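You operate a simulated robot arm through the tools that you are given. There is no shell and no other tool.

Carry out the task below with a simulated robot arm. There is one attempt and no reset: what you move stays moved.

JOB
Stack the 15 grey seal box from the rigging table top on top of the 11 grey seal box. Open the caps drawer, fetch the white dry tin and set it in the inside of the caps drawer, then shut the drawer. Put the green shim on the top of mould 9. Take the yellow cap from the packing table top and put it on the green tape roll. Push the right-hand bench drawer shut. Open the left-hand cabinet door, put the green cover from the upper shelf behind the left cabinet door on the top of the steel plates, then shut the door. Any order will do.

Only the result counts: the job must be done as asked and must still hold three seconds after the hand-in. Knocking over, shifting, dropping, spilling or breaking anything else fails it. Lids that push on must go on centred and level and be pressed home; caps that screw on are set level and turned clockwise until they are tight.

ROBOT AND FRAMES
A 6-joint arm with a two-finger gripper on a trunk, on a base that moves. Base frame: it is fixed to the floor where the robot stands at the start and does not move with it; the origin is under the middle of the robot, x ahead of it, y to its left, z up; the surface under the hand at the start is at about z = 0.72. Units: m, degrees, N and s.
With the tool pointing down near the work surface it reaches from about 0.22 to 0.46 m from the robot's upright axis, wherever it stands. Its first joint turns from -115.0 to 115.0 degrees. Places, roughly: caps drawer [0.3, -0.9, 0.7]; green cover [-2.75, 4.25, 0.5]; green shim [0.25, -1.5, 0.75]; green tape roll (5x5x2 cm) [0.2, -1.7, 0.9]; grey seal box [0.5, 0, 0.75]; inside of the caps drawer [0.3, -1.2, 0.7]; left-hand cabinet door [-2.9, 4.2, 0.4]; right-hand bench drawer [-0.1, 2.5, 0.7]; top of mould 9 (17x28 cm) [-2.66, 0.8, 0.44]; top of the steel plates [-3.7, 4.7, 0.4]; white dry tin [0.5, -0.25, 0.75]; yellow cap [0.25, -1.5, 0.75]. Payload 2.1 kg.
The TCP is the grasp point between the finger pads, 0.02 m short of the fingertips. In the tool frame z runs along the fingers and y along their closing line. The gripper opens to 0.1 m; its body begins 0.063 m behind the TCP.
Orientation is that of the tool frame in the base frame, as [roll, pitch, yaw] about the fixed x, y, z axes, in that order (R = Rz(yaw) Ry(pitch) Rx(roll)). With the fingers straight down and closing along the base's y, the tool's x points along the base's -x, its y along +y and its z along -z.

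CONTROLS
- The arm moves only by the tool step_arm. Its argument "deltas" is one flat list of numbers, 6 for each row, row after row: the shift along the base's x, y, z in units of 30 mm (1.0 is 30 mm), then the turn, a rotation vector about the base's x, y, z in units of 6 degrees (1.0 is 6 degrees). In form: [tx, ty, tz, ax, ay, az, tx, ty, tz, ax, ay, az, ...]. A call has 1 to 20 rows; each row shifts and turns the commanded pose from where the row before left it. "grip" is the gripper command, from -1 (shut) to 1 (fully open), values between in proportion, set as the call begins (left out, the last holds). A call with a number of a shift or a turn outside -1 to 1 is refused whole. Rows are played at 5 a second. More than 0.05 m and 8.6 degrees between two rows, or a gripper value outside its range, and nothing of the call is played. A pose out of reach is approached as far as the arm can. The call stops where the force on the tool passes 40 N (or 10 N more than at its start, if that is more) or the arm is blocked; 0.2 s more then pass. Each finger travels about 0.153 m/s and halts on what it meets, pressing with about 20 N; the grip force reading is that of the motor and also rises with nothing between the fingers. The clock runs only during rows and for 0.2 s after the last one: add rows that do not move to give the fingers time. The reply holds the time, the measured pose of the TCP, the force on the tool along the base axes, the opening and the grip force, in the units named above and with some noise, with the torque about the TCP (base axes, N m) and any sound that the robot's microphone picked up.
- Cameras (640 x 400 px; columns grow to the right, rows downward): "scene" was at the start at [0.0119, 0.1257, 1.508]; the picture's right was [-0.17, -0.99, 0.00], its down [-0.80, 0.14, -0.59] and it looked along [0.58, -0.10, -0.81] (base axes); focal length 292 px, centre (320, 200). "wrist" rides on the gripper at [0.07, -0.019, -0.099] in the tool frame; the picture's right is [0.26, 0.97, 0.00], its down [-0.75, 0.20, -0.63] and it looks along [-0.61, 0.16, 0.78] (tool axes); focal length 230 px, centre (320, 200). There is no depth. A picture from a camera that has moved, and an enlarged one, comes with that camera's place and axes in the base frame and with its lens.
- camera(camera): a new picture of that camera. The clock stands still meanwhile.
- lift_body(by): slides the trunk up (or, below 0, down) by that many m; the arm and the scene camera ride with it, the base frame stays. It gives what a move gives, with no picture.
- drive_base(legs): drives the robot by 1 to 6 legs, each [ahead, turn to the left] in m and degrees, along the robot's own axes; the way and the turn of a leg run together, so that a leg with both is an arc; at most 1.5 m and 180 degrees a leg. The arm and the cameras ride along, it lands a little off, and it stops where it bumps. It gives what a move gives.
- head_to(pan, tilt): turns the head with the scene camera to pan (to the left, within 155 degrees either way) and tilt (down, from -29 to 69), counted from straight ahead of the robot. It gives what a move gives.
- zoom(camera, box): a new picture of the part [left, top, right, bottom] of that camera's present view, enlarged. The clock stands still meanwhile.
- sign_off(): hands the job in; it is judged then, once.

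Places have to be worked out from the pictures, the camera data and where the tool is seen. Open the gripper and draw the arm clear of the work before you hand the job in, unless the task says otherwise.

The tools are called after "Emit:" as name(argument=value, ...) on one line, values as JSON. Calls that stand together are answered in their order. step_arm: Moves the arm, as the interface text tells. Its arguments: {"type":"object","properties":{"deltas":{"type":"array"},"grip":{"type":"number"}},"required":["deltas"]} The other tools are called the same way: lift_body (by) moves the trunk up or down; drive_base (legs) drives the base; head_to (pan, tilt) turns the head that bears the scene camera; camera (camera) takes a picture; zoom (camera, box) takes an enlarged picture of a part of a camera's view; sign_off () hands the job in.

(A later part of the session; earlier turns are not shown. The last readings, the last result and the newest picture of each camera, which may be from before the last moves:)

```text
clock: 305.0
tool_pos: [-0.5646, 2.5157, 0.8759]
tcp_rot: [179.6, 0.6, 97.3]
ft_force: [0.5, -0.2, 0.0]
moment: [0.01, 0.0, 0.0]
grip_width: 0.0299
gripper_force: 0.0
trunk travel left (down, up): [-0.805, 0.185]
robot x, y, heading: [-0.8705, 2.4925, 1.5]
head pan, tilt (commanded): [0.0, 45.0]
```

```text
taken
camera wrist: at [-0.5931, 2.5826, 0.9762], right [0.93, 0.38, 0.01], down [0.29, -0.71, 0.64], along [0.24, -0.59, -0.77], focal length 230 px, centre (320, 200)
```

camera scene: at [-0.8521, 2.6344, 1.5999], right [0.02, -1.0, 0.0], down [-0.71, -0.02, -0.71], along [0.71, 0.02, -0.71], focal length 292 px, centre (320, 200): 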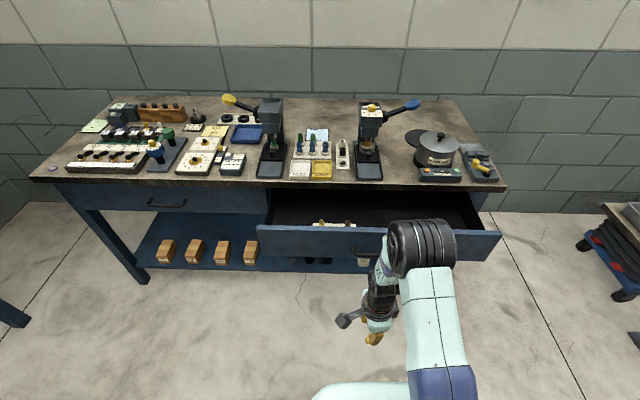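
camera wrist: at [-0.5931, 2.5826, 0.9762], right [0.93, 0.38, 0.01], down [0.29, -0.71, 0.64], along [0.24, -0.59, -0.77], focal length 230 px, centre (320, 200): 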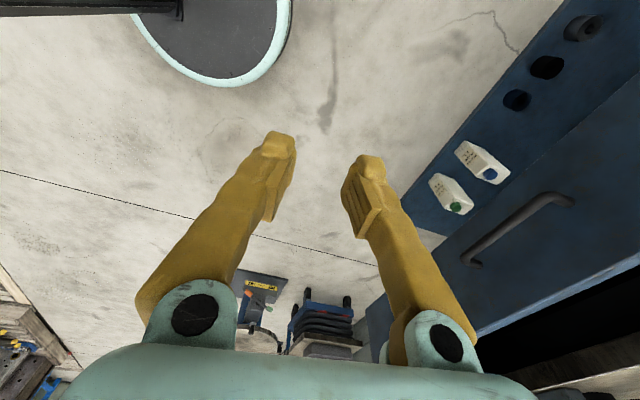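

I zoom to see the drawer front, its handle and height.

Emit:
zoom(camera="scene", box=[240, 170, 520, 290])

Emit:
zoom(camera="wrist", box=[400, 150, 640, 370])

```text
2.29 times, centred on (380, 230) of scene
camera zoom: at [-0.8521, 2.6344, 1.5999], right [0.02, -1.0, 0.0], down [-0.71, -0.02, -0.71], along [0.71, 0.02, -0.71], focal length 667 px, centre (183, 131)
```

zoom: 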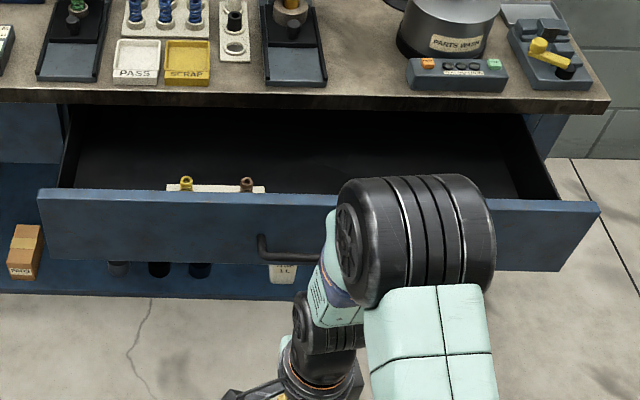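

```text
1.82 times, centred on (520, 260) of wrist
camera zoom: at [-0.5931, 2.5826, 0.9762], right [0.93, 0.38, 0.01], down [0.29, -0.71, 0.64], along [0.24, -0.59, -0.77], focal length 418 px, centre (-44, 91)
```

zoom: 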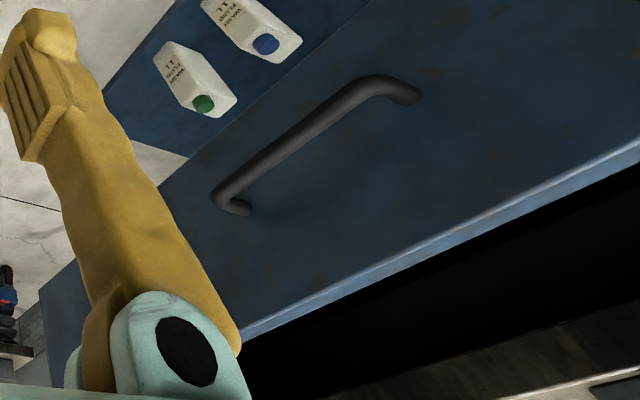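

I close the gripper and tilt the tool ~48° forward, then lower the trunk so the wrist camera can look at the drawer front more level.

Emit:
step_arm(deltas=[0, 0, 0, 0, -1, 0, 0, 0, 0, 0, -1, 0, 0, 0, 0, 0, -1, 0, 0, 0, 0, 0, -1, 0, 0, 0, 0, 0, -1, 0, 0, 0, 0, 0, -1, 0, 0, 0, 0, 0, -1, 0, 0, 0, 0, 0, -1, 0], grip=-1)

Emit:
lift_body(by=-0.1)

Emit:
camera(camera="wrist")

Emit:
camera(camera="scene")

```text
clock: 307.0
tool_pos: [-0.5107, 2.5322, 0.9015]
tcp_rot: [123.2, 3.4, 93.3]
ft_force: [-0.2, 0.1, -0.2]
moment: [0.01, -0.03, -0.02]
grip_width: 0.0
gripper_force: 19.8
out of reach, approached as far as the arm can: row 1, 5, 6
trunk travel left (down, up): [-0.805, 0.185]
robot x, y, heading: [-0.8727, 2.4913, 1.1]
head pan, tilt (commanded): [0.0, 45.0]
stopped in row 8: the arm was blocked; the commanded pose is now the measured one
```

```text
clock: 308.3
tool_pos: [-0.5112, 2.5314, 0.8002]
tcp_rot: [123.2, 3.6, 93.3]
ft_force: [0.5, -0.1, 0.3]
moment: [0.01, 0.02, -0.02]
grip_width: 0.0001
gripper_force: 20.0
trunk travel left (down, up): [-0.705, 0.285]
robot x, y, heading: [-0.8712, 2.4919, 1.5]
head pan, tilt (commanded): [0.0, 45.0]
```

```text
taken
camera wrist: at [-0.6078, 2.5986, 0.8354], right [0.51, 0.34, 0.79], down [-0.38, -0.74, 0.56], along [0.77, -0.58, -0.25], focal length 230 px, centre (320, 200)
```

wrist: 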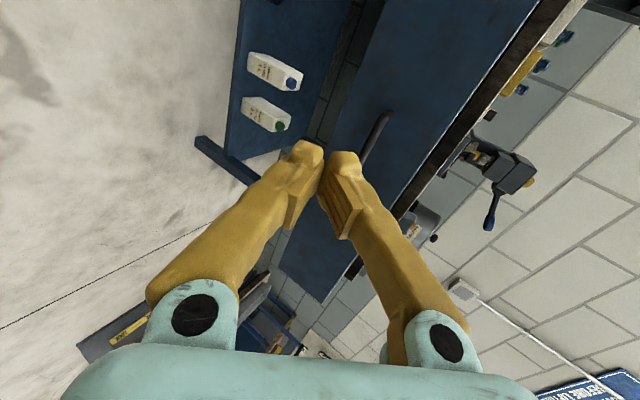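

```text
taken
camera scene: at [-0.8521, 2.6345, 1.4999], right [0.03, -1.0, 0.0], down [-0.71, -0.02, -0.71], along [0.71, 0.02, -0.71], focal length 292 px, centre (320, 200)
```

scene: 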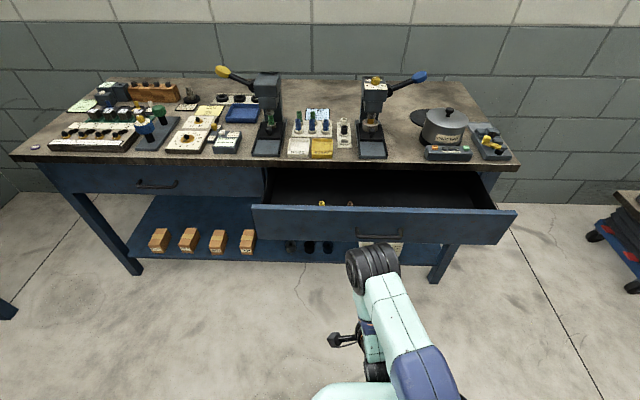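

The drawer front is near x≈-0.22 with top z≈0.84, and its handle spans y 2.35–2.53 at z≈0.73. I'll push beside the handle at y≈2.60, z≈0.74, so I shift the tool there and drive forward.

Emit:
step_arm(deltas=[0, 0.8, 0, 0, 0, 0, 0, 0.8, 0, 0, 0, 0, 0, 0.7, 0, 0, 0, 0])

Emit:
lift_body(by=-0.045)

Emit:
drive_base(legs=[[0.22, -1.5]])

Emit:
camera(camera="scene")

Emit:
camera(camera="wrist")

```text
clock: 309.1
tool_pos: [-0.5141, 2.5988, 0.7989]
tcp_rot: [123.7, 3.7, 93.1]
ft_force: [-0.6, 0.1, 0.0]
moment: [-0.02, 0.01, 0.02]
grip_width: 0.0
gripper_force: 19.6
trunk travel left (down, up): [-0.705, 0.285]
robot x, y, heading: [-0.874, 2.4905, 1.3]
head pan, tilt (commanded): [0.0, 45.0]
```

```text
clock: 310.0
tool_pos: [-0.5132, 2.5985, 0.7545]
tcp_rot: [123.7, 3.6, 93.2]
ft_force: [0.5, 0.1, 0.1]
moment: [0.03, -0.04, -0.05]
grip_width: 0.0
gripper_force: 20.2
trunk travel left (down, up): [-0.66, 0.33]
robot x, y, heading: [-0.8713, 2.494, 1.1]
head pan, tilt (commanded): [0.0, 45.0]
```

```text
clock: 311.7
tool_pos: [-0.29, 2.5933, 0.7544]
tcp_rot: [123.5, 3.5, 91.7]
ft_force: [0.4, 0.7, 0.7]
moment: [0.01, 0.01, 0.01]
grip_width: 0.0
gripper_force: 20.0
trunk travel left (down, up): [-0.66, 0.33]
robot x, y, heading: [-0.6461, 2.4932, -0.2]
head pan, tilt (commanded): [0.0, 45.0]
```

```text
taken
camera scene: at [-0.6274, 2.6365, 1.4549], right [0.0, -1.0, 0.0], down [-0.71, 0.0, -0.71], along [0.71, 0.0, -0.71], focal length 292 px, centre (320, 200)
```

scene: 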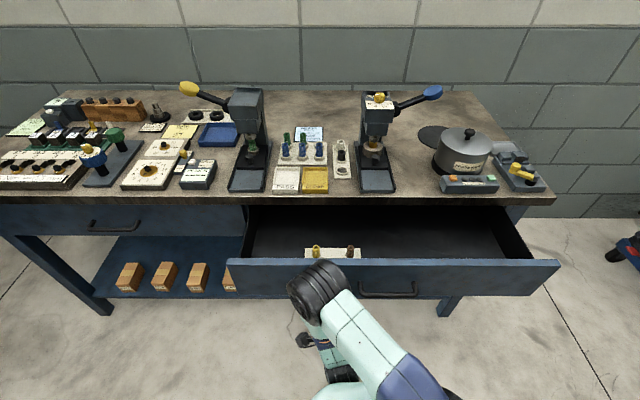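

```text
taken
camera wrist: at [-0.3847, 2.6623, 0.7907], right [0.52, 0.32, 0.79], down [-0.39, -0.73, 0.56], along [0.76, -0.6, -0.26], focal length 230 px, centre (320, 200)
```

wrist: 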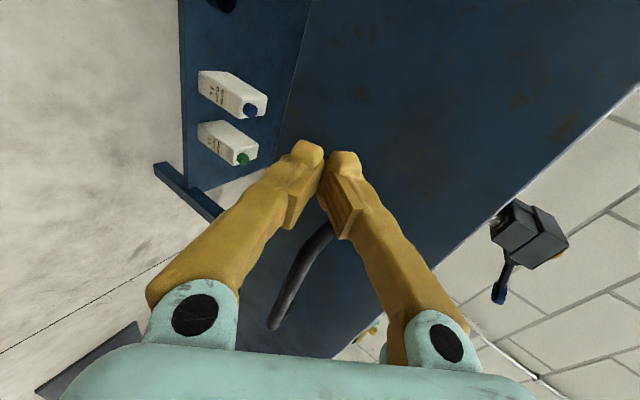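

The fingertips face the panel beside the handle. I advance to contact and push gently.

Emit:
drive_base(legs=[[0.1, 0]])

Emit:
camera(camera="scene")

```text
clock: 312.8
tool_pos: [-0.188, 2.5936, 0.7541]
tcp_rot: [123.5, 3.5, 91.5]
ft_force: [1.4, 0.9, -1.1]
moment: [0.01, -0.01, 0.0]
grip_width: 0.0
gripper_force: 19.4
trunk travel left (down, up): [-0.66, 0.33]
robot x, y, heading: [-0.5476, 2.4917, -0.2]
head pan, tilt (commanded): [0.0, 45.0]
```

```text
taken
camera scene: at [-0.5269, 2.636, 1.4549], right [0.0, -1.0, 0.0], down [-0.71, 0.0, -0.71], along [0.71, 0.0, -0.71], focal length 292 px, centre (320, 200)
```

scene: 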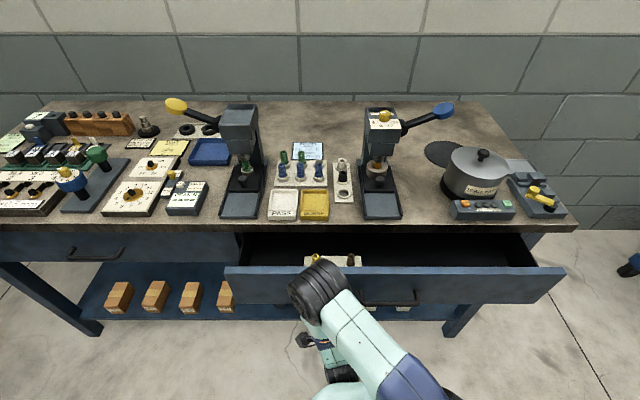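

I keep pushing in steps, watching force and picture.

Emit:
drive_base(legs=[[0.08, 0]])

Emit:
camera(camera="scene")

Emit:
camera(camera="wrist")

```text
clock: 313.9
tool_pos: [-0.1096, 2.5936, 0.7549]
tcp_rot: [123.3, 3.4, 91.8]
ft_force: [-0.3, 0.9, -0.6]
moment: [0.03, 0.0, 0.03]
grip_width: 0.0
gripper_force: 20.0
trunk travel left (down, up): [-0.66, 0.33]
robot x, y, heading: [-0.4708, 2.4969, -0.1]
head pan, tilt (commanded): [0.0, 45.0]
```

```text
taken
camera scene: at [-0.4489, 2.6357, 1.455], right [0.0, -1.0, 0.0], down [-0.71, 0.0, -0.71], along [0.71, 0.0, -0.71], focal length 292 px, centre (320, 200)
```

scene: 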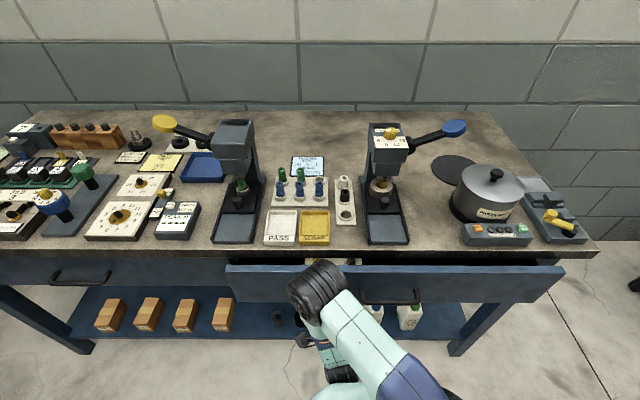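

```text
taken
camera wrist: at [-0.2047, 2.6623, 0.7914], right [0.52, 0.32, 0.79], down [-0.39, -0.73, 0.56], along [0.76, -0.6, -0.25], focal length 230 px, centre (320, 200)
```

wrist: 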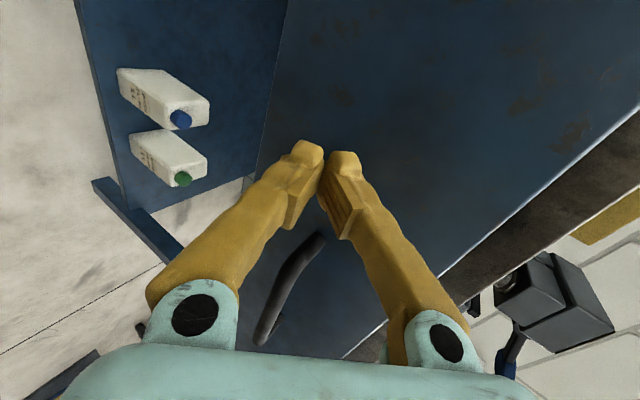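

The drawer is closing smoothly. I push 5 cm more, then finish in 2 cm steps.

Emit:
drive_base(legs=[[0.05, 0]])

Emit:
drive_base(legs=[[0.02, 0]])

Emit:
camera(camera="scene")

```text
clock: 314.8
tool_pos: [-0.0599, 2.5941, 0.7568]
tcp_rot: [123.3, 3.4, 91.8]
ft_force: [-0.4, 0.3, -0.6]
moment: [0.01, -0.02, 0.0]
grip_width: 0.0
gripper_force: 19.6
trunk travel left (down, up): [-0.66, 0.33]
robot x, y, heading: [-0.4217, 2.4945, -0.1]
head pan, tilt (commanded): [0.0, 45.0]
```

```text
clock: 315.7
tool_pos: [-0.0472, 2.5936, 0.7553]
tcp_rot: [123.7, 3.4, 91.9]
ft_force: [-24.0, -1.1, 10.5]
moment: [-0.1, -0.21, -0.2]
grip_width: 0.0
gripper_force: 19.6
trunk travel left (down, up): [-0.66, 0.33]
robot x, y, heading: [-0.4029, 2.4924, 0.3]
head pan, tilt (commanded): [0.0, 45.0]
stopped in leg 1: the force on the tool passed its limit at 46 N (the readings are from after the stop); the commanded pose is now the measured one
```

```text
taken
camera scene: at [-0.3892, 2.6352, 1.4551], right [0.0, -1.0, 0.0], down [-0.7, 0.0, -0.71], along [0.71, 0.0, -0.7], focal length 292 px, centre (320, 200)
```

scene: 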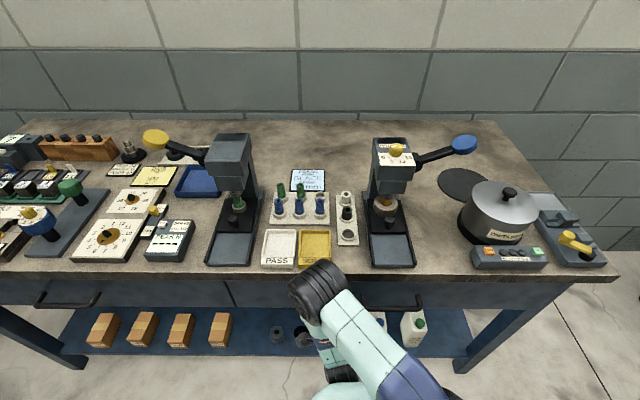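

The force limit was reached and the drawer appears flush. I back away and check it.

Emit:
drive_base(legs=[[-0.35, 0]])

Emit:
camera(camera="scene")

Emit:
zoom(camera="scene", box=[60, 140, 540, 300])

```text
clock: 318.0
tool_pos: [-0.3947, 2.5947, 0.7542]
tcp_rot: [124.0, 3.6, 92.0]
ft_force: [-0.6, -0.1, 0.0]
moment: [-0.04, -0.01, 0.0]
grip_width: 0.0
gripper_force: 20.1
trunk travel left (down, up): [-0.66, 0.33]
robot x, y, heading: [-0.7521, 2.4908, -0.1]
head pan, tilt (commanded): [0.0, 45.0]
```

```text
taken
camera scene: at [-0.7319, 2.6352, 1.4549], right [0.0, -1.0, 0.0], down [-0.71, 0.0, -0.71], along [0.71, 0.0, -0.71], focal length 292 px, centre (320, 200)
```

scene: 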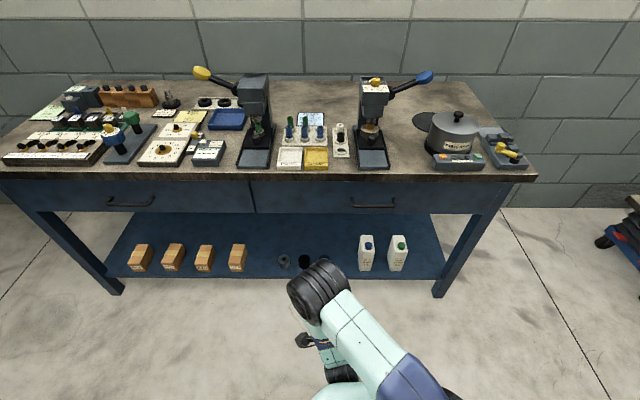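

```text
1.33 times, centred on (300, 220) of scene
camera zoom: at [-0.7319, 2.6352, 1.4549], right [0.0, -1.0, 0.0], down [-0.71, 0.0, -0.71], along [0.71, 0.0, -0.71], focal length 389 px, centre (347, 173)
```

zoom: 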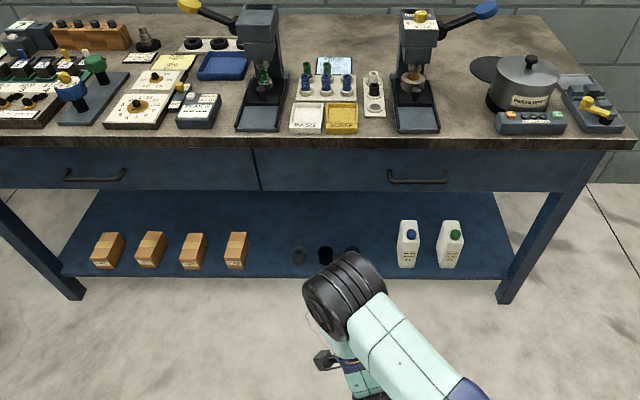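

The bench drawer is shut. Now I restore the tool to pointing down and look toward the cabinet area around (-2.9,4.2).

Emit:
step_arm(deltas=[0, -0.3, 0.4, 0, 1, 0, 0, -0.3, 0.4, 0, 1, 0, 0, -0.3, 0.4, 0, 1, 0, 0, -0.3, 0.4, 0, 1, 0, 0, -0.3, 0.4, 0, 1, 0, 0, -0.3, 0.4, 0, 1, 0, 0, -0.3, 0, 0, 1, 0, 0, -0.3, 0, 0, 1, 0, 0, -0.3, 0, 0, 1, 0, 0, 0, 0, 0, 0.3, 0])

Emit:
head_to(pan=140, tilt=20)

Emit:
camera(camera="scene")

```text
clock: 320.2
tool_pos: [-0.3943, 2.5129, 0.8211]
tcp_rot: [169.0, 5.1, 92.9]
ft_force: [0.5, 0.2, 0.7]
moment: [0.01, -0.02, 0.02]
grip_width: 0.0001
gripper_force: 20.1
out of reach, approached as far as the arm can: row 6, 7, 8
trunk travel left (down, up): [-0.66, 0.33]
robot x, y, heading: [-0.7558, 2.4932, 0.1]
head pan, tilt (commanded): [0.0, 45.0]
```

```text
clock: 322.4
tool_pos: [-0.395, 2.5133, 0.8195]
tcp_rot: [169.0, 5.2, 92.9]
ft_force: [-0.7, -0.5, 0.4]
moment: [-0.01, -0.01, 0.01]
grip_width: 0.0001
gripper_force: 19.9
trunk travel left (down, up): [-0.66, 0.33]
robot x, y, heading: [-0.7518, 2.4943, -0.2]
head pan, tilt (commanded): [140.0, 20.0]
```

```text
taken
camera scene: at [-0.8843, 2.6948, 1.4936], right [0.64, 0.77, 0.0], down [0.26, -0.22, -0.94], along [-0.72, 0.6, -0.34], focal length 292 px, centre (320, 200)
```

scene: 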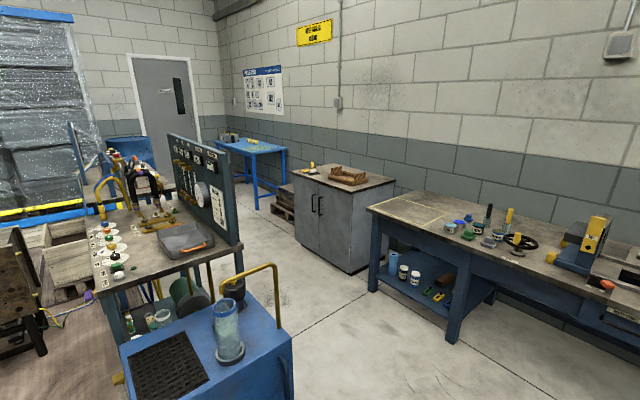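

The grey two-door cabinet is visible, with the steel plates on a pallet to its left. I zoom in.

Emit:
zoom(camera="scene", box=[210, 120, 410, 290])

Emit:
zoom(camera="scene", box=[255, 160, 315, 230])

```text
2.35 times, centred on (310, 205) of scene
camera zoom: at [-0.8843, 2.6948, 1.4936], right [0.64, 0.77, 0.0], down [0.26, -0.22, -0.94], along [-0.72, 0.6, -0.34], focal length 687 px, centre (344, 188)
```

zoom: 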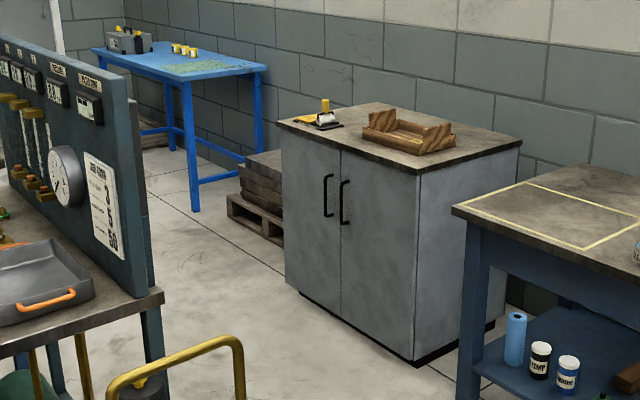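

```text
5.71 times, centred on (285, 195) of scene
camera zoom: at [-0.8843, 2.6948, 1.4936], right [0.64, 0.77, 0.0], down [0.26, -0.22, -0.94], along [-0.72, 0.6, -0.34], focal length 1668 px, centre (520, 229)
```

zoom: 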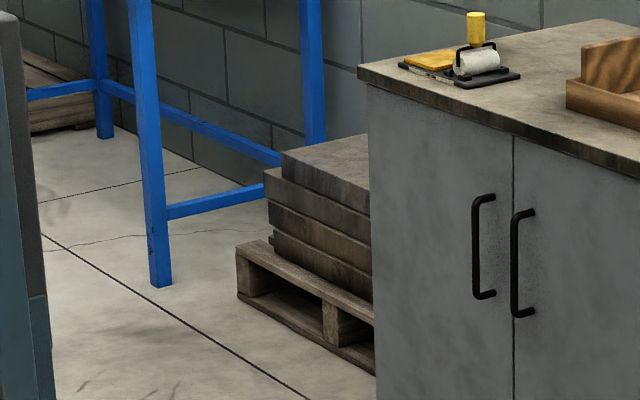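

The cabinet front is at y≈4.29 from x≈-3.17 to -2.41, about 0.75 tall; the left door's bar handle is near (-2.84,4.25), z 0.47–0.64. I drive around the blue trolley into the aisle along y≈3.6.

Emit:
drive_base(legs=[[0, 102.5], [1.157, 0], [0, 77.5]])

Emit:
head_to(pan=0, tilt=25)

Emit:
camera(camera="scene")

```text
clock: 336.0
tool_pos: [-1.3903, 3.5855, 0.8199]
tcp_rot: [169.0, 5.3, -84.9]
ft_force: [-0.8, -0.3, 0.6]
moment: [0.01, 0.0, 0.02]
grip_width: 0.0
gripper_force: 19.6
trunk travel left (down, up): [-0.66, 0.33]
robot x, y, heading: [-1.0366, 3.6181, -177.5]
head pan, tilt (commanded): [140.0, 20.0]
```

```text
clock: 338.2
tool_pos: [-1.3907, 3.5865, 0.8209]
tcp_rot: [169.0, 5.4, -84.9]
ft_force: [0.0, -0.1, 0.2]
moment: [-0.01, -0.03, -0.01]
grip_width: 0.0
gripper_force: 20.0
trunk travel left (down, up): [-0.66, 0.33]
robot x, y, heading: [-1.0339, 3.6169, -177.8]
head pan, tilt (commanded): [0.0, 25.0]
```

```text
taken
camera scene: at [-1.0603, 3.4795, 1.4855], right [-0.04, 1.0, 0.0], down [0.42, 0.02, -0.91], along [-0.91, -0.04, -0.42], focal length 292 px, centre (320, 200)
```

scene: 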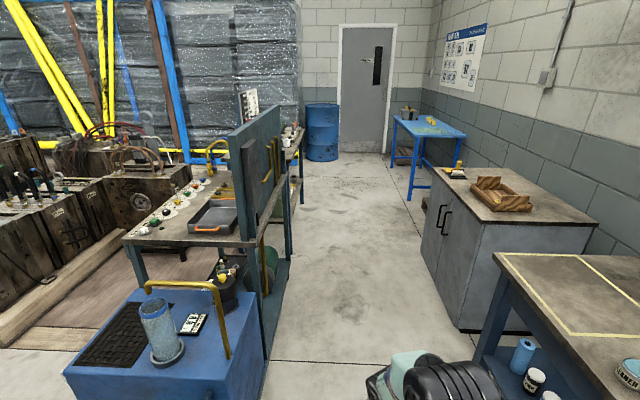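

The aisle is clear. I straighten and drive to about x≈-2.62, then turn to face the cabinet.

Emit:
drive_base(legs=[[0, -2.0], [1.5, 0], [0.1, 0], [0, -90]])

Emit:
head_to(pan=10, tilt=40)

Emit:
camera(camera="scene")

Emit:
head_to(pan=50, tilt=35)

Emit:
camera(camera="scene")

```text
clock: 350.7
tool_pos: [-2.6618, 3.963, 0.8212]
tcp_rot: [169.0, 5.3, -177.4]
ft_force: [1.2, 0.1, 0.9]
moment: [-0.01, -0.03, 0.01]
grip_width: 0.0002
gripper_force: 19.9
trunk travel left (down, up): [-0.66, 0.33]
robot x, y, heading: [-2.6436, 3.608, 89.9]
head pan, tilt (commanded): [0.0, 25.0]
```

```text
clock: 351.5
tool_pos: [-2.6617, 3.965, 0.8215]
tcp_rot: [169.0, 5.4, -177.5]
ft_force: [0.0, 0.6, -0.3]
moment: [-0.01, 0.02, -0.02]
grip_width: 0.0
gripper_force: 20.0
trunk travel left (down, up): [-0.66, 0.33]
robot x, y, heading: [-2.6446, 3.607, 89.7]
head pan, tilt (commanded): [10.0, 40.0]
```

```text
taken
camera scene: at [-2.7992, 3.6317, 1.4622], right [0.99, 0.17, 0.0], down [0.11, -0.63, -0.77], along [-0.13, 0.76, -0.64], focal length 292 px, centre (320, 200)
```

scene: 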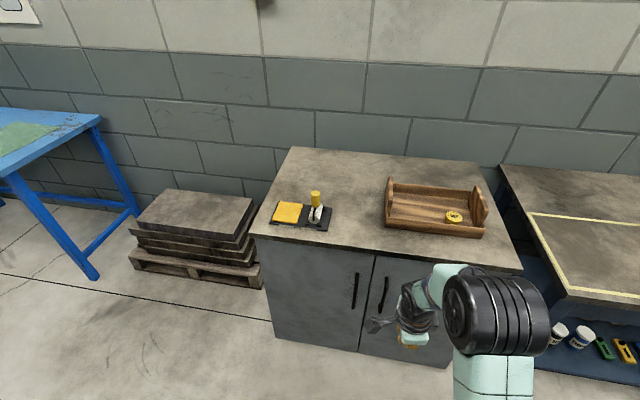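

```text
clock: 352.5
tool_pos: [-2.6612, 3.9639, 0.8208]
tcp_rot: [169.0, 5.3, -177.4]
ft_force: [0.5, 0.8, -0.4]
moment: [0.02, 0.0, -0.02]
grip_width: 0.0
gripper_force: 20.6
trunk travel left (down, up): [-0.66, 0.33]
robot x, y, heading: [-2.6432, 3.6054, 89.9]
head pan, tilt (commanded): [50.0, 35.0]
```

```text
taken
camera scene: at [-2.852, 3.6049, 1.4697], right [0.65, 0.76, 0.0], down [0.44, -0.37, -0.82], along [-0.63, 0.53, -0.57], focal length 292 px, centre (320, 200)
```

scene: 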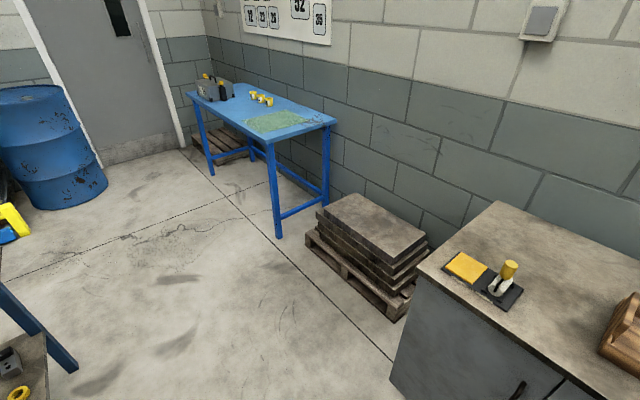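

The handle of the left door is at about x≈-2.778, y≈4.235, z 0.43–0.65. I need the tool pointing forward with the fingers closing sideways: first I straighten the tool and yaw it +87°.

Emit:
step_arm(deltas=[0, 0, 0.3, -0.94, 0.394, 0, 0, 0, 0.3, -0.94, 0.394, 0, 0, 0, 0, 0, 0, 0.97, 0, 0, 0, 0, 0, 0.97, 0, 0, 0, 0, 0, 0.97, 0, 0, 0, 0, 0, 0.97, 0, 0, 0, 0, 0, 0.97, 0, 0, 0, 0, 0, 0.97, 0, 0, 0, 0, 0, 0.97, 0, 0, 0, 0, 0, 0.97, 0, 0, 0, 0, 0, 0.97, 0, 0, 0, 0, 0, 0.97, 0, 0, 0, 0, 0, 0.97, 0, 0, 0, 0, 0, 0.97, 0, 0, 0, 0, 0, 0.97, 0, 0, 0, 0, 0, 0.97, 0, 0, 0, 0, 0, 0.97], grip=1)

Emit:
step_arm(deltas=[0, 0, 0, 1, 0, 0, 0, 0, 0, 1, 0, 0, 0, 0.3, 0, 1, 0, 0, 0, 0.3, 0, 1, 0, 0, 0, 0.3, 0, 1, 0, 0, 0, 0.3, 0, 1, 0, 0, 0, 0.3, 0, 1, 0, 0, 0, 0.3, -0.2, 1, 0, 0, 0, 0.3, -0.2, 1, 0, 0, 0, 0.3, -0.2, 1, 0, 0, 0, 0.3, -0.2, 1, 0, 0, 0, 0.3, -0.2, 1, 0, 0, 0, 0.3, -0.2, 1, 0, 0, 0, 0.3, -0.2, 1, 0, 0, 0, 0.3, -0.2, 1, 0, 0])

Emit:
camera(camera="wrist")

```text
clock: 356.1
tool_pos: [-2.6833, 3.9239, 0.7768]
tcp_rot: [170.5, 5.9, -96.3]
ft_force: [0.2, -0.8, 0.5]
moment: [0.04, -0.01, -0.02]
grip_width: 0.1003
gripper_force: 0.0
out of reach, approached as far as the arm can: row 1, 2, 4, 5, 6, 7, 8, 9, 10
trunk travel left (down, up): [-0.66, 0.33]
robot x, y, heading: [-2.6433, 3.6026, 89.8]
head pan, tilt (commanded): [50.0, 35.0]
```

```text
clock: 359.3
tool_pos: [-2.6679, 4.1234, 0.7394]
tcp_rot: [88.5, 83.4, -170.0]
ft_force: [0.0, 0.1, 0.0]
moment: [0.01, 0.01, -0.02]
grip_width: 0.1
gripper_force: 0.1
out of reach, approached as far as the arm can: row 1, 2, 6, 7, 8, 9, 10, 11, 12, 13, 14
trunk travel left (down, up): [-0.66, 0.33]
robot x, y, heading: [-2.6418, 3.604, 89.5]
head pan, tilt (commanded): [50.0, 35.0]
```

```text
taken
camera wrist: at [-2.638, 4.0299, 0.6677], right [-0.97, -0.19, -0.14], down [0.01, -0.64, 0.77], along [-0.24, 0.74, 0.63], focal length 230 px, centre (320, 200)
```

wrist: 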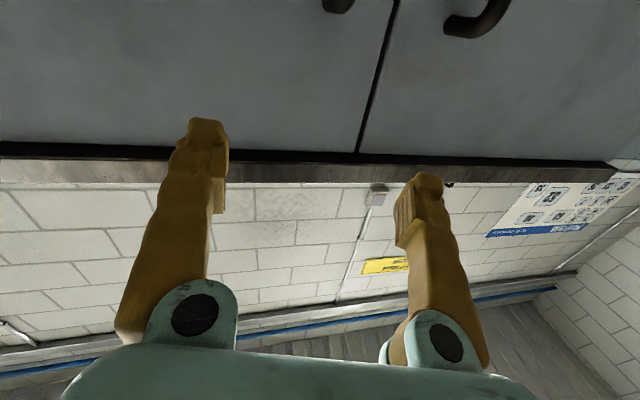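

The tool now points forward, 11° off. I apply the residual rotation, shift toward the left handle's x, and lower the trunk to handle height.

Emit:
step_arm(deltas=[-0.6, -0.5, 0, 0.03, -0.363, -0.633, -0.6, -0.5, 0, 0.03, -0.363, -0.633, -0.6, -0.4, 0, 0.03, -0.363, -0.633, -0.6, 0, 0, 0, 0, 0, -0.6, 0, 0, 0, 0, 0, 0, 0, 0, 0, 0, 0])

Emit:
lift_body(by=-0.19)

Emit:
camera(camera="wrist")

Emit:
head_to(pan=10, tilt=45)

Emit:
camera(camera="scene")

```text
clock: 360.9
tool_pos: [-2.5875, 4.1703, 0.7446]
tcp_rot: [-14.7, 83.4, 76.5]
ft_force: [0.3, -0.4, -0.4]
moment: [0.01, -0.01, -0.03]
grip_width: 0.1001
gripper_force: 0.0
out of reach, approached as far as the arm can: row 1, 2, 3, 4, 5
trunk travel left (down, up): [-0.66, 0.33]
robot x, y, heading: [-2.6424, 3.6019, 89.8]
head pan, tilt (commanded): [50.0, 35.0]
stopped in row 6: the arm was blocked; the commanded pose is now the measured one
```

```text
clock: 363.0
tool_pos: [-2.5855, 4.1709, 0.5557]
tcp_rot: [-14.7, 83.6, 76.3]
ft_force: [0.1, -0.2, -0.9]
moment: [0.04, -0.01, 0.0]
grip_width: 0.1002
gripper_force: 0.1
trunk travel left (down, up): [-0.47, 0.52]
robot x, y, heading: [-2.6407, 3.6071, 89.6]
head pan, tilt (commanded): [50.0, 35.0]
```

```text
taken
camera wrist: at [-2.5645, 4.0798, 0.4774], right [-0.96, 0.01, -0.28], down [-0.21, -0.71, 0.67], along [-0.19, 0.7, 0.68], focal length 230 px, centre (320, 200)
```

wrist: 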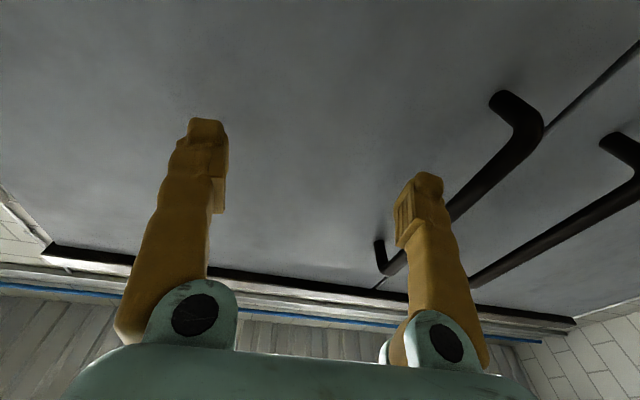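

```text
clock: 364.1
tool_pos: [-2.5864, 4.17, 0.5552]
tcp_rot: [-14.7, 83.7, 76.2]
ft_force: [-0.7, 0.8, 0.4]
moment: [-0.03, 0.0, -0.01]
grip_width: 0.1002
gripper_force: 0.1
trunk travel left (down, up): [-0.47, 0.52]
robot x, y, heading: [-2.6462, 3.606, 90.0]
head pan, tilt (commanded): [10.0, 45.0]
```

```text
taken
camera scene: at [-2.7987, 3.6281, 1.2649], right [0.99, 0.17, 0.0], down [0.12, -0.7, -0.71], along [-0.12, 0.7, -0.71], focal length 292 px, centre (320, 200)
```

scene: 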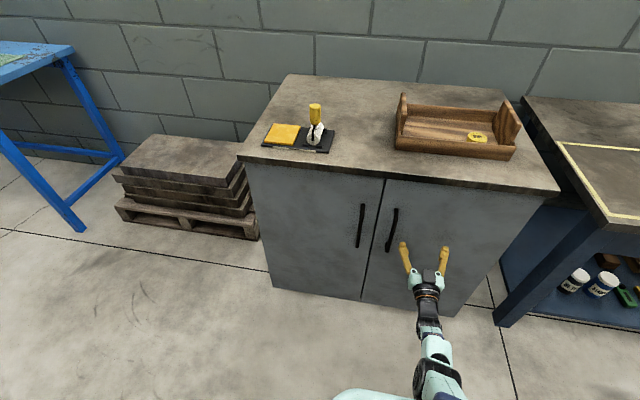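

The arm ended up straight ahead and fully extended, pointing forward in front of the right door. I retract it a little, then shift the base ~0.19 m left so the left handle is straight ahead.

Emit:
step_arm(deltas=[0, -0.9, 0, 0, 0, 0, 0, -0.9, 0, 0, 0, 0, 0, -0.9, 0, 0, 0, 0, 0, -0.6, 0, 0, 0, 0])

Emit:
drive_base(legs=[[0, 90], [0.2, 0], [0, -90]])

Emit:
camera(camera="wrist")

Emit:
camera(camera="scene")

```text
clock: 365.3
tool_pos: [-2.5933, 4.1653, 0.5866]
tcp_rot: [-15.7, 75.7, 78.0]
ft_force: [0.1, 0.0, 0.3]
moment: [-0.01, 0.01, 0.03]
grip_width: 0.1
gripper_force: 0.1
out of reach, approached as far as the arm can: row 1, 2, 3, 4
trunk travel left (down, up): [-0.47, 0.52]
robot x, y, heading: [-2.6467, 3.6063, 89.9]
head pan, tilt (commanded): [10.0, 45.0]
stopped in row 4: the arm was blocked; the commanded pose is now the measured one
```

```text
clock: 366.9
tool_pos: [-2.7235, 4.1631, 0.5863]
tcp_rot: [-12.7, 75.8, 93.6]
ft_force: [3.4, -1.6, 0.7]
moment: [0.01, 0.03, -0.12]
grip_width: 0.1
gripper_force: 0.1
trunk travel left (down, up): [-0.47, 0.52]
robot x, y, heading: [-2.6436, 3.6029, 103.6]
head pan, tilt (commanded): [10.0, 45.0]
stopped in leg 1: the force on the tool passed its limit at 70 N (the readings are from after the stop); the commanded pose is now the measured one
```

```text
taken
camera wrist: at [-2.6779, 4.0935, 0.4975], right [-0.93, -0.2, -0.3], down [-0.01, -0.82, 0.57], along [-0.36, 0.53, 0.77], focal length 230 px, centre (320, 200)
```

wrist: 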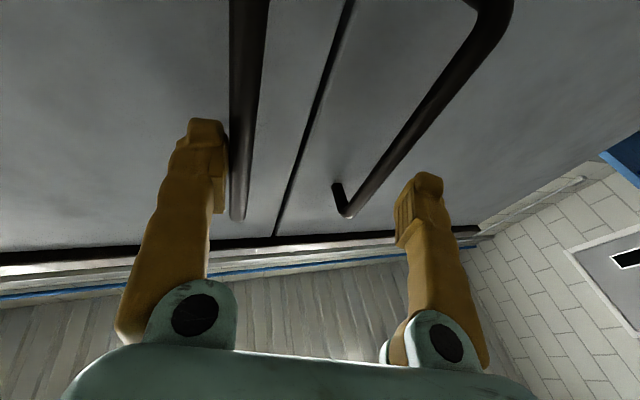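

```text
taken
camera scene: at [-2.7987, 3.5908, 1.2649], right [0.92, 0.4, 0.0], down [0.28, -0.65, -0.71], along [-0.28, 0.65, -0.71], focal length 292 px, centre (320, 200)
```

scene: 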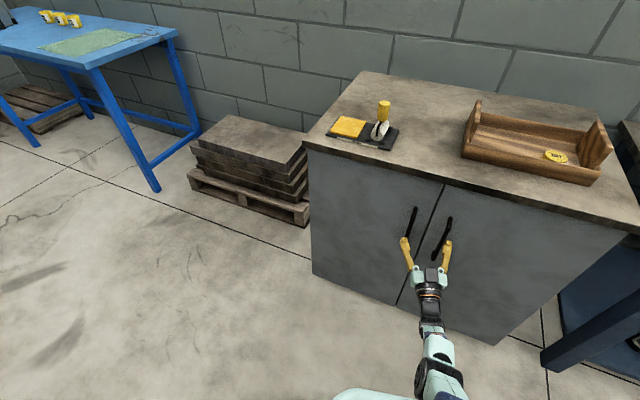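

The turn brought a finger against a handle (it stopped itself). I look at the arm's posture from above before moving further.

Emit:
head_to(pan=0, tilt=68)

Emit:
camera(camera="scene")

Emit:
head_to(pan=-20, tilt=55)

Emit:
camera(camera="scene")

```text
clock: 367.7
tool_pos: [-2.7222, 4.1625, 0.5864]
tcp_rot: [-12.6, 75.8, 93.6]
ft_force: [3.5, 0.4, 0.2]
moment: [0.04, -0.03, -0.07]
grip_width: 0.1002
gripper_force: 0.1
trunk travel left (down, up): [-0.47, 0.52]
robot x, y, heading: [-2.6469, 3.6079, 103.6]
head pan, tilt (commanded): [0.0, 68.0]
```

```text
taken
camera scene: at [-2.7791, 3.5716, 1.2369], right [0.97, 0.24, 0.0], down [0.22, -0.9, -0.38], along [-0.09, 0.36, -0.93], focal length 292 px, centre (320, 200)
```

scene: 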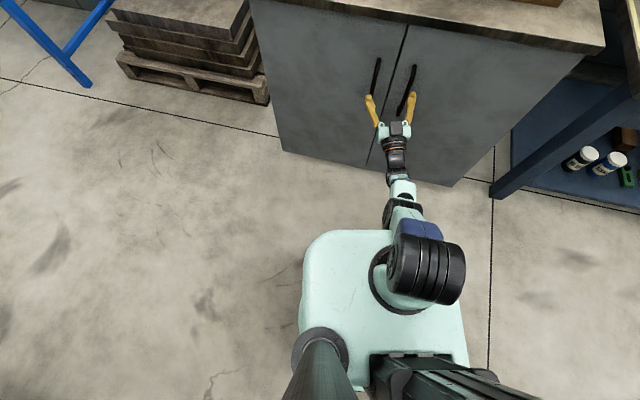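

```text
clock: 368.6
tool_pos: [-2.7228, 4.163, 0.5862]
tcp_rot: [-12.7, 75.9, 93.6]
ft_force: [4.7, 2.1, 1.2]
moment: [0.01, -0.05, -0.07]
grip_width: 0.0999
gripper_force: 0.0
trunk travel left (down, up): [-0.47, 0.52]
robot x, y, heading: [-2.6447, 3.6048, 103.7]
head pan, tilt (commanded): [-20.0, 55.0]
```

```text
taken
camera scene: at [-2.7575, 3.5878, 1.2516], right [0.99, -0.11, 0.0], down [-0.09, -0.81, -0.57], along [0.06, 0.57, -0.82], focal length 292 px, centre (320, 200)
```

scene: 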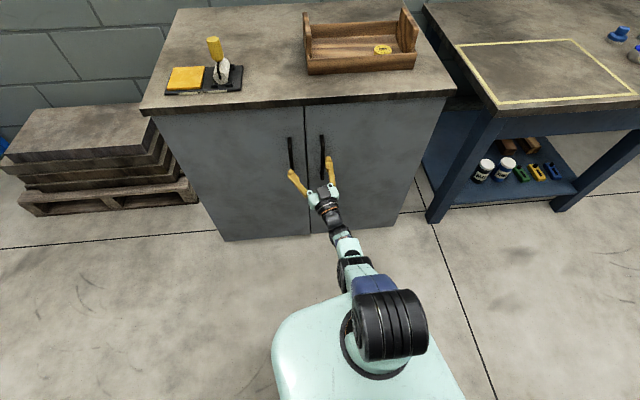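

The arm is stretched straight out. I raise the trunk so the fingers slide up clear of the handles before re-planning.

Emit:
lift_body(by=0.15)

Emit:
drive_base(legs=[[0, -13.6]])

Emit:
step_arm(deltas=[0, -0.3, 0.8, 0, 0, 0, 0, -0.3, 0.8, 0, 0, 0, 0, -0.3, 0.8, 0, 0, 0])

Emit:
camera(camera="scene")

```text
clock: 370.3
tool_pos: [-2.7225, 4.1639, 0.7364]
tcp_rot: [-12.9, 75.8, 93.3]
ft_force: [0.4, 0.2, 0.5]
moment: [0.0, 0.01, 0.0]
grip_width: 0.0999
gripper_force: 0.1
trunk travel left (down, up): [-0.62, 0.37]
robot x, y, heading: [-2.6425, 3.6052, 103.9]
head pan, tilt (commanded): [-20.0, 55.0]
```

```text
clock: 371.6
tool_pos: [-2.588, 4.1665, 0.7368]
tcp_rot: [-13.0, 75.7, 79.7]
ft_force: [0.1, 0.1, -0.2]
moment: [-0.01, -0.03, 0.04]
grip_width: 0.1001
gripper_force: 0.0
trunk travel left (down, up): [-0.62, 0.37]
robot x, y, heading: [-2.645, 3.6077, 89.9]
head pan, tilt (commanded): [-20.0, 55.0]
```

```text
clock: 372.4
tool_pos: [-2.5812, 4.1774, 0.7503]
tcp_rot: [-12.7, 75.5, 80.0]
ft_force: [-0.2, 0.9, -1.1]
moment: [-0.01, -0.02, -0.02]
grip_width: 0.1001
gripper_force: 0.0
out of reach, approached as far as the arm can: row 1, 2, 3
trunk travel left (down, up): [-0.62, 0.37]
robot x, y, heading: [-2.6464, 3.6086, 90.0]
head pan, tilt (commanded): [-20.0, 55.0]
```

```text
taken
camera scene: at [-2.7596, 3.6159, 1.4015], right [0.94, -0.35, 0.0], down [-0.28, -0.77, -0.57], along [0.2, 0.54, -0.82], focal length 292 px, centre (320, 200)
```

scene: 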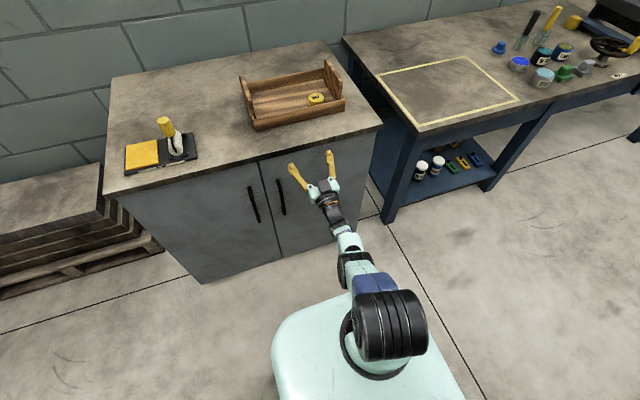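

The arm is singular when stretched out. I pitch the tool back down in steps while drawing it in to recover a bent-elbow posture.

Emit:
step_arm(deltas=[0, -0.5, 0.5, -1, 0, 0, 0, -0.5, 0.5, -1, 0, 0, 0, -0.5, 0.5, -1, 0, 0, 0, -0.5, 0.3, -1, 0, 0, 0, -0.5, 0.3, -1, 0, 0, 0, -0.5, 0.3, -1, 0, 0])

Emit:
camera(camera="scene")

```text
clock: 373.8
tool_pos: [-2.5192, 4.1955, 0.7]
tcp_rot: [-168.9, 80.1, -75.8]
ft_force: [-0.5, -1.2, -0.1]
moment: [0.03, 0.01, 0.0]
grip_width: 0.1001
gripper_force: 0.1
out of reach, approached as far as the arm can: row 1, 2, 3, 4, 5, 6
trunk travel left (down, up): [-0.62, 0.37]
robot x, y, heading: [-2.6452, 3.6021, 89.9]
head pan, tilt (commanded): [-20.0, 55.0]
```

```text
taken
camera scene: at [-2.7591, 3.6158, 1.4015], right [0.94, -0.35, 0.0], down [-0.28, -0.77, -0.57], along [0.2, 0.54, -0.82], focal length 292 px, centre (320, 200)
```

scene: 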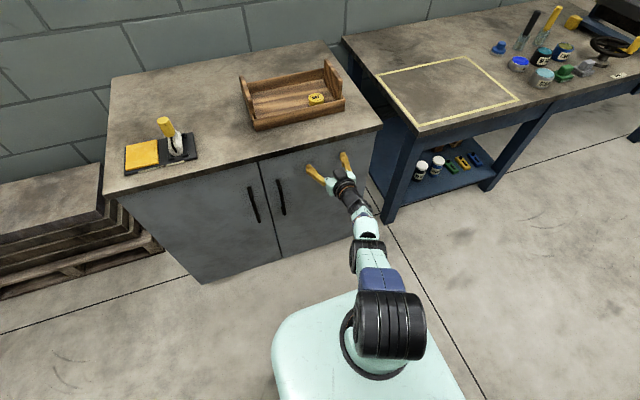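

The solver keeps the elbow straight. I turn the base right so the arm points along the free aisle, then recover the arm posture there safely.

Emit:
drive_base(legs=[[0, -85]])

Emit:
lift_body(by=0.2)

Emit:
step_arm(deltas=[-0.8, 0, 0.8, 0, 1, 0, -0.8, 0, 0.8, 0, 1, 0, -0.8, 0, 0.8, 0, 1, 0, -0.8, 0, 0.8, 0, 1, 0, -0.8, 0, 0.5, 0, 1, 0, -0.8, 0, 0.5, 0, 1, 0, -0.8, 0, 0, 0, 1, 0, -0.8, 0, 0, 0, 1, 0])

Emit:
camera(camera="scene")

```text
clock: 377.8
tool_pos: [-2.0453, 3.5446, 0.7008]
tcp_rot: [-168.6, 80.0, -159.3]
ft_force: [-0.3, -0.1, -0.9]
moment: [-0.01, 0.02, -0.02]
grip_width: 0.1
gripper_force: 0.0
trunk travel left (down, up): [-0.62, 0.37]
robot x, y, heading: [-2.6395, 3.6047, 5.8]
head pan, tilt (commanded): [-20.0, 55.0]
```

```text
clock: 379.9
tool_pos: [-2.0445, 3.5444, 0.9007]
tcp_rot: [-168.5, 80.0, -159.3]
ft_force: [-0.2, 0.0, 0.9]
moment: [-0.02, 0.01, 0.01]
grip_width: 0.0998
gripper_force: 0.1
trunk travel left (down, up): [-0.82, 0.17]
robot x, y, heading: [-2.6411, 3.6037, 5.5]
head pan, tilt (commanded): [-20.0, 55.0]
```

```text
clock: 381.7
tool_pos: [-2.0819, 3.488, 0.9578]
tcp_rot: [173.4, 32.3, -175.9]
ft_force: [-0.4, 0.3, -0.7]
moment: [-0.02, -0.03, -0.01]
grip_width: 0.1003
gripper_force: 0.0
out of reach, approached as far as the arm can: row 1, 2, 3, 4, 5, 6, 7, 8
trunk travel left (down, up): [-0.82, 0.17]
robot x, y, heading: [-2.6405, 3.6071, 5.8]
head pan, tilt (commanded): [-20.0, 55.0]
```

```text
taken
camera scene: at [-2.6485, 3.7228, 1.6015], right [-0.25, -0.97, 0.0], down [-0.79, 0.2, -0.57], along [0.56, -0.14, -0.82], focal length 292 px, centre (320, 200)
```

scene: 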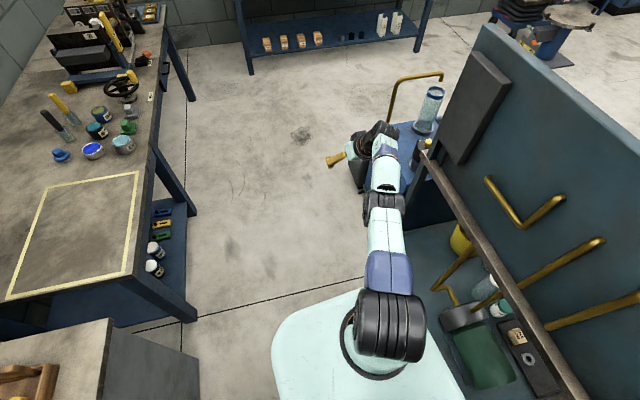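

The arm is coming round; the rack with brass hooks is close on the right, so I keep the motion toward the aisle centre while continuing to pitch down and draw in.

Emit:
step_arm(deltas=[-0.7, 0.4, 0, 0, 1, 0, -0.7, 0.4, 0, 0, 1, 0, -0.7, 0.4, 0, 0, 1, 0, -0.7, 0.4, 0, 0, 1, 0, -0.7, 0.3, 0, 0, 0.8, 0, -0.7, 0.3, 0, 0, 0, 0, -0.7, 0.3, 0, 0, 0, 0])

Emit:
camera(camera="scene")

```text
clock: 383.3
tool_pos: [-2.1902, 3.5517, 0.9582]
tcp_rot: [171.3, 4.3, -176.4]
ft_force: [-0.2, -0.2, -0.2]
moment: [0.02, -0.06, -0.01]
grip_width: 0.1
gripper_force: 0.0
out of reach, approached as far as the arm can: row 1, 2, 3, 5, 6, 7
trunk travel left (down, up): [-0.82, 0.17]
robot x, y, heading: [-2.6434, 3.6068, 5.9]
head pan, tilt (commanded): [-20.0, 55.0]
```

```text
taken
camera scene: at [-2.6502, 3.7237, 1.6014], right [-0.25, -0.97, 0.0], down [-0.79, 0.2, -0.57], along [0.56, -0.14, -0.82], focal length 292 px, centre (320, 200)
```

scene: 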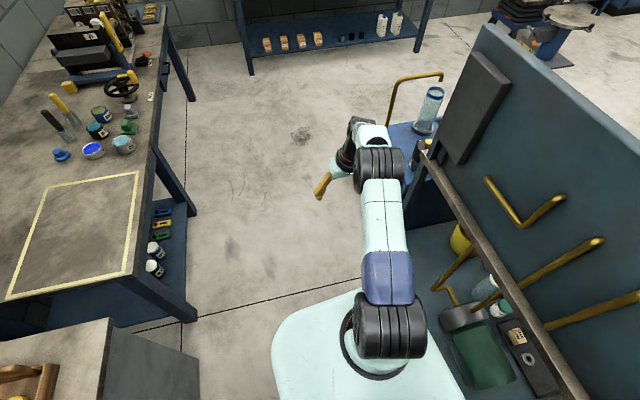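

The elbow is bent again and the tool is nearly vertical. I level it and draw it in a bit more.

Emit:
step_arm(deltas=[-0.5, 0.3, 0, -0.745, 0.31, 0, -0.5, 0.3, 0, -0.745, 0.31, 0, -0.5, 0.3, 0, 0, 0, 0, -0.3, 0, 0, 0, 0, 0])

Emit:
camera(camera="scene")

```text
clock: 384.3
tool_pos: [-2.2428, 3.578, 0.9567]
tcp_rot: [-179.9, -0.4, -176.2]
ft_force: [0.1, 0.4, -0.4]
moment: [0.03, 0.04, 0.0]
grip_width: 0.1
gripper_force: 0.1
trunk travel left (down, up): [-0.82, 0.17]
robot x, y, heading: [-2.6448, 3.6068, 5.6]
head pan, tilt (commanded): [-20.0, 55.0]
```

```text
taken
camera scene: at [-2.6487, 3.7229, 1.6015], right [-0.25, -0.97, 0.0], down [-0.79, 0.2, -0.57], along [0.56, -0.14, -0.82], focal length 292 px, centre (320, 200)
```

scene: 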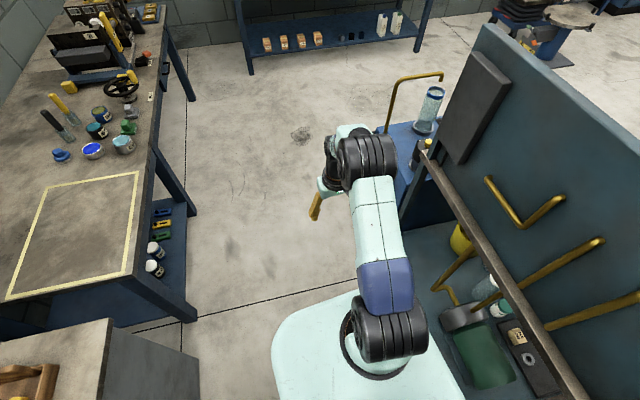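

Good posture. I'll use a 42° forward tilt instead of fully level: that lets the fingers straddle the vertical bar. I tilt now in the free aisle and check that it is reachable.

Emit:
step_arm(deltas=[0, 0, 0, 0.1, -0.99, 0, 0, 0, 0, 0.1, -0.99, 0, 0, 0, 0, 0.1, -0.99, 0, 0, 0, 0, 0.1, -0.99, 0, 0, 0, 0, 0.1, -0.99, 0, 0, 0, 0, 0.1, -0.99, 0, 0, 0, 0, 0.1, -0.99, 0])

Emit:
camera(camera="wrist")

```text
clock: 385.9
tool_pos: [-2.2449, 3.5937, 0.9559]
tcp_rot: [174.7, 30.4, -176.7]
ft_force: [0.5, 0.0, -0.1]
moment: [0.0, 0.01, 0.03]
grip_width: 0.1001
gripper_force: 0.0
out of reach, approached as far as the arm can: row 4, 5, 6
trunk travel left (down, up): [-0.82, 0.17]
robot x, y, heading: [-2.6435, 3.6038, 6.0]
head pan, tilt (commanded): [-20.0, 55.0]
```

```text
taken
camera wrist: at [-2.352, 3.5592, 1.0056], right [-0.33, 0.94, -0.05], down [0.31, 0.16, 0.94], along [0.89, 0.29, -0.35], focal length 230 px, centre (320, 200)
```

wrist: 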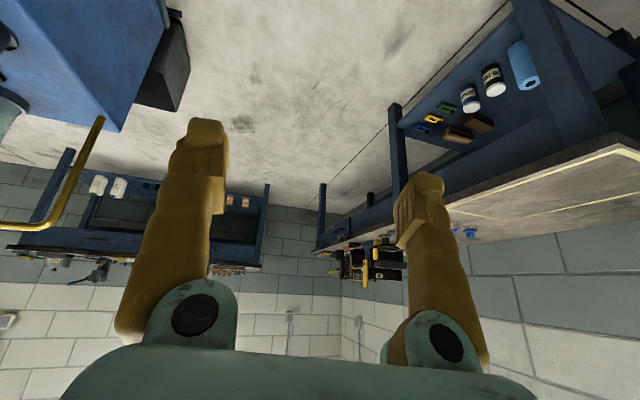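

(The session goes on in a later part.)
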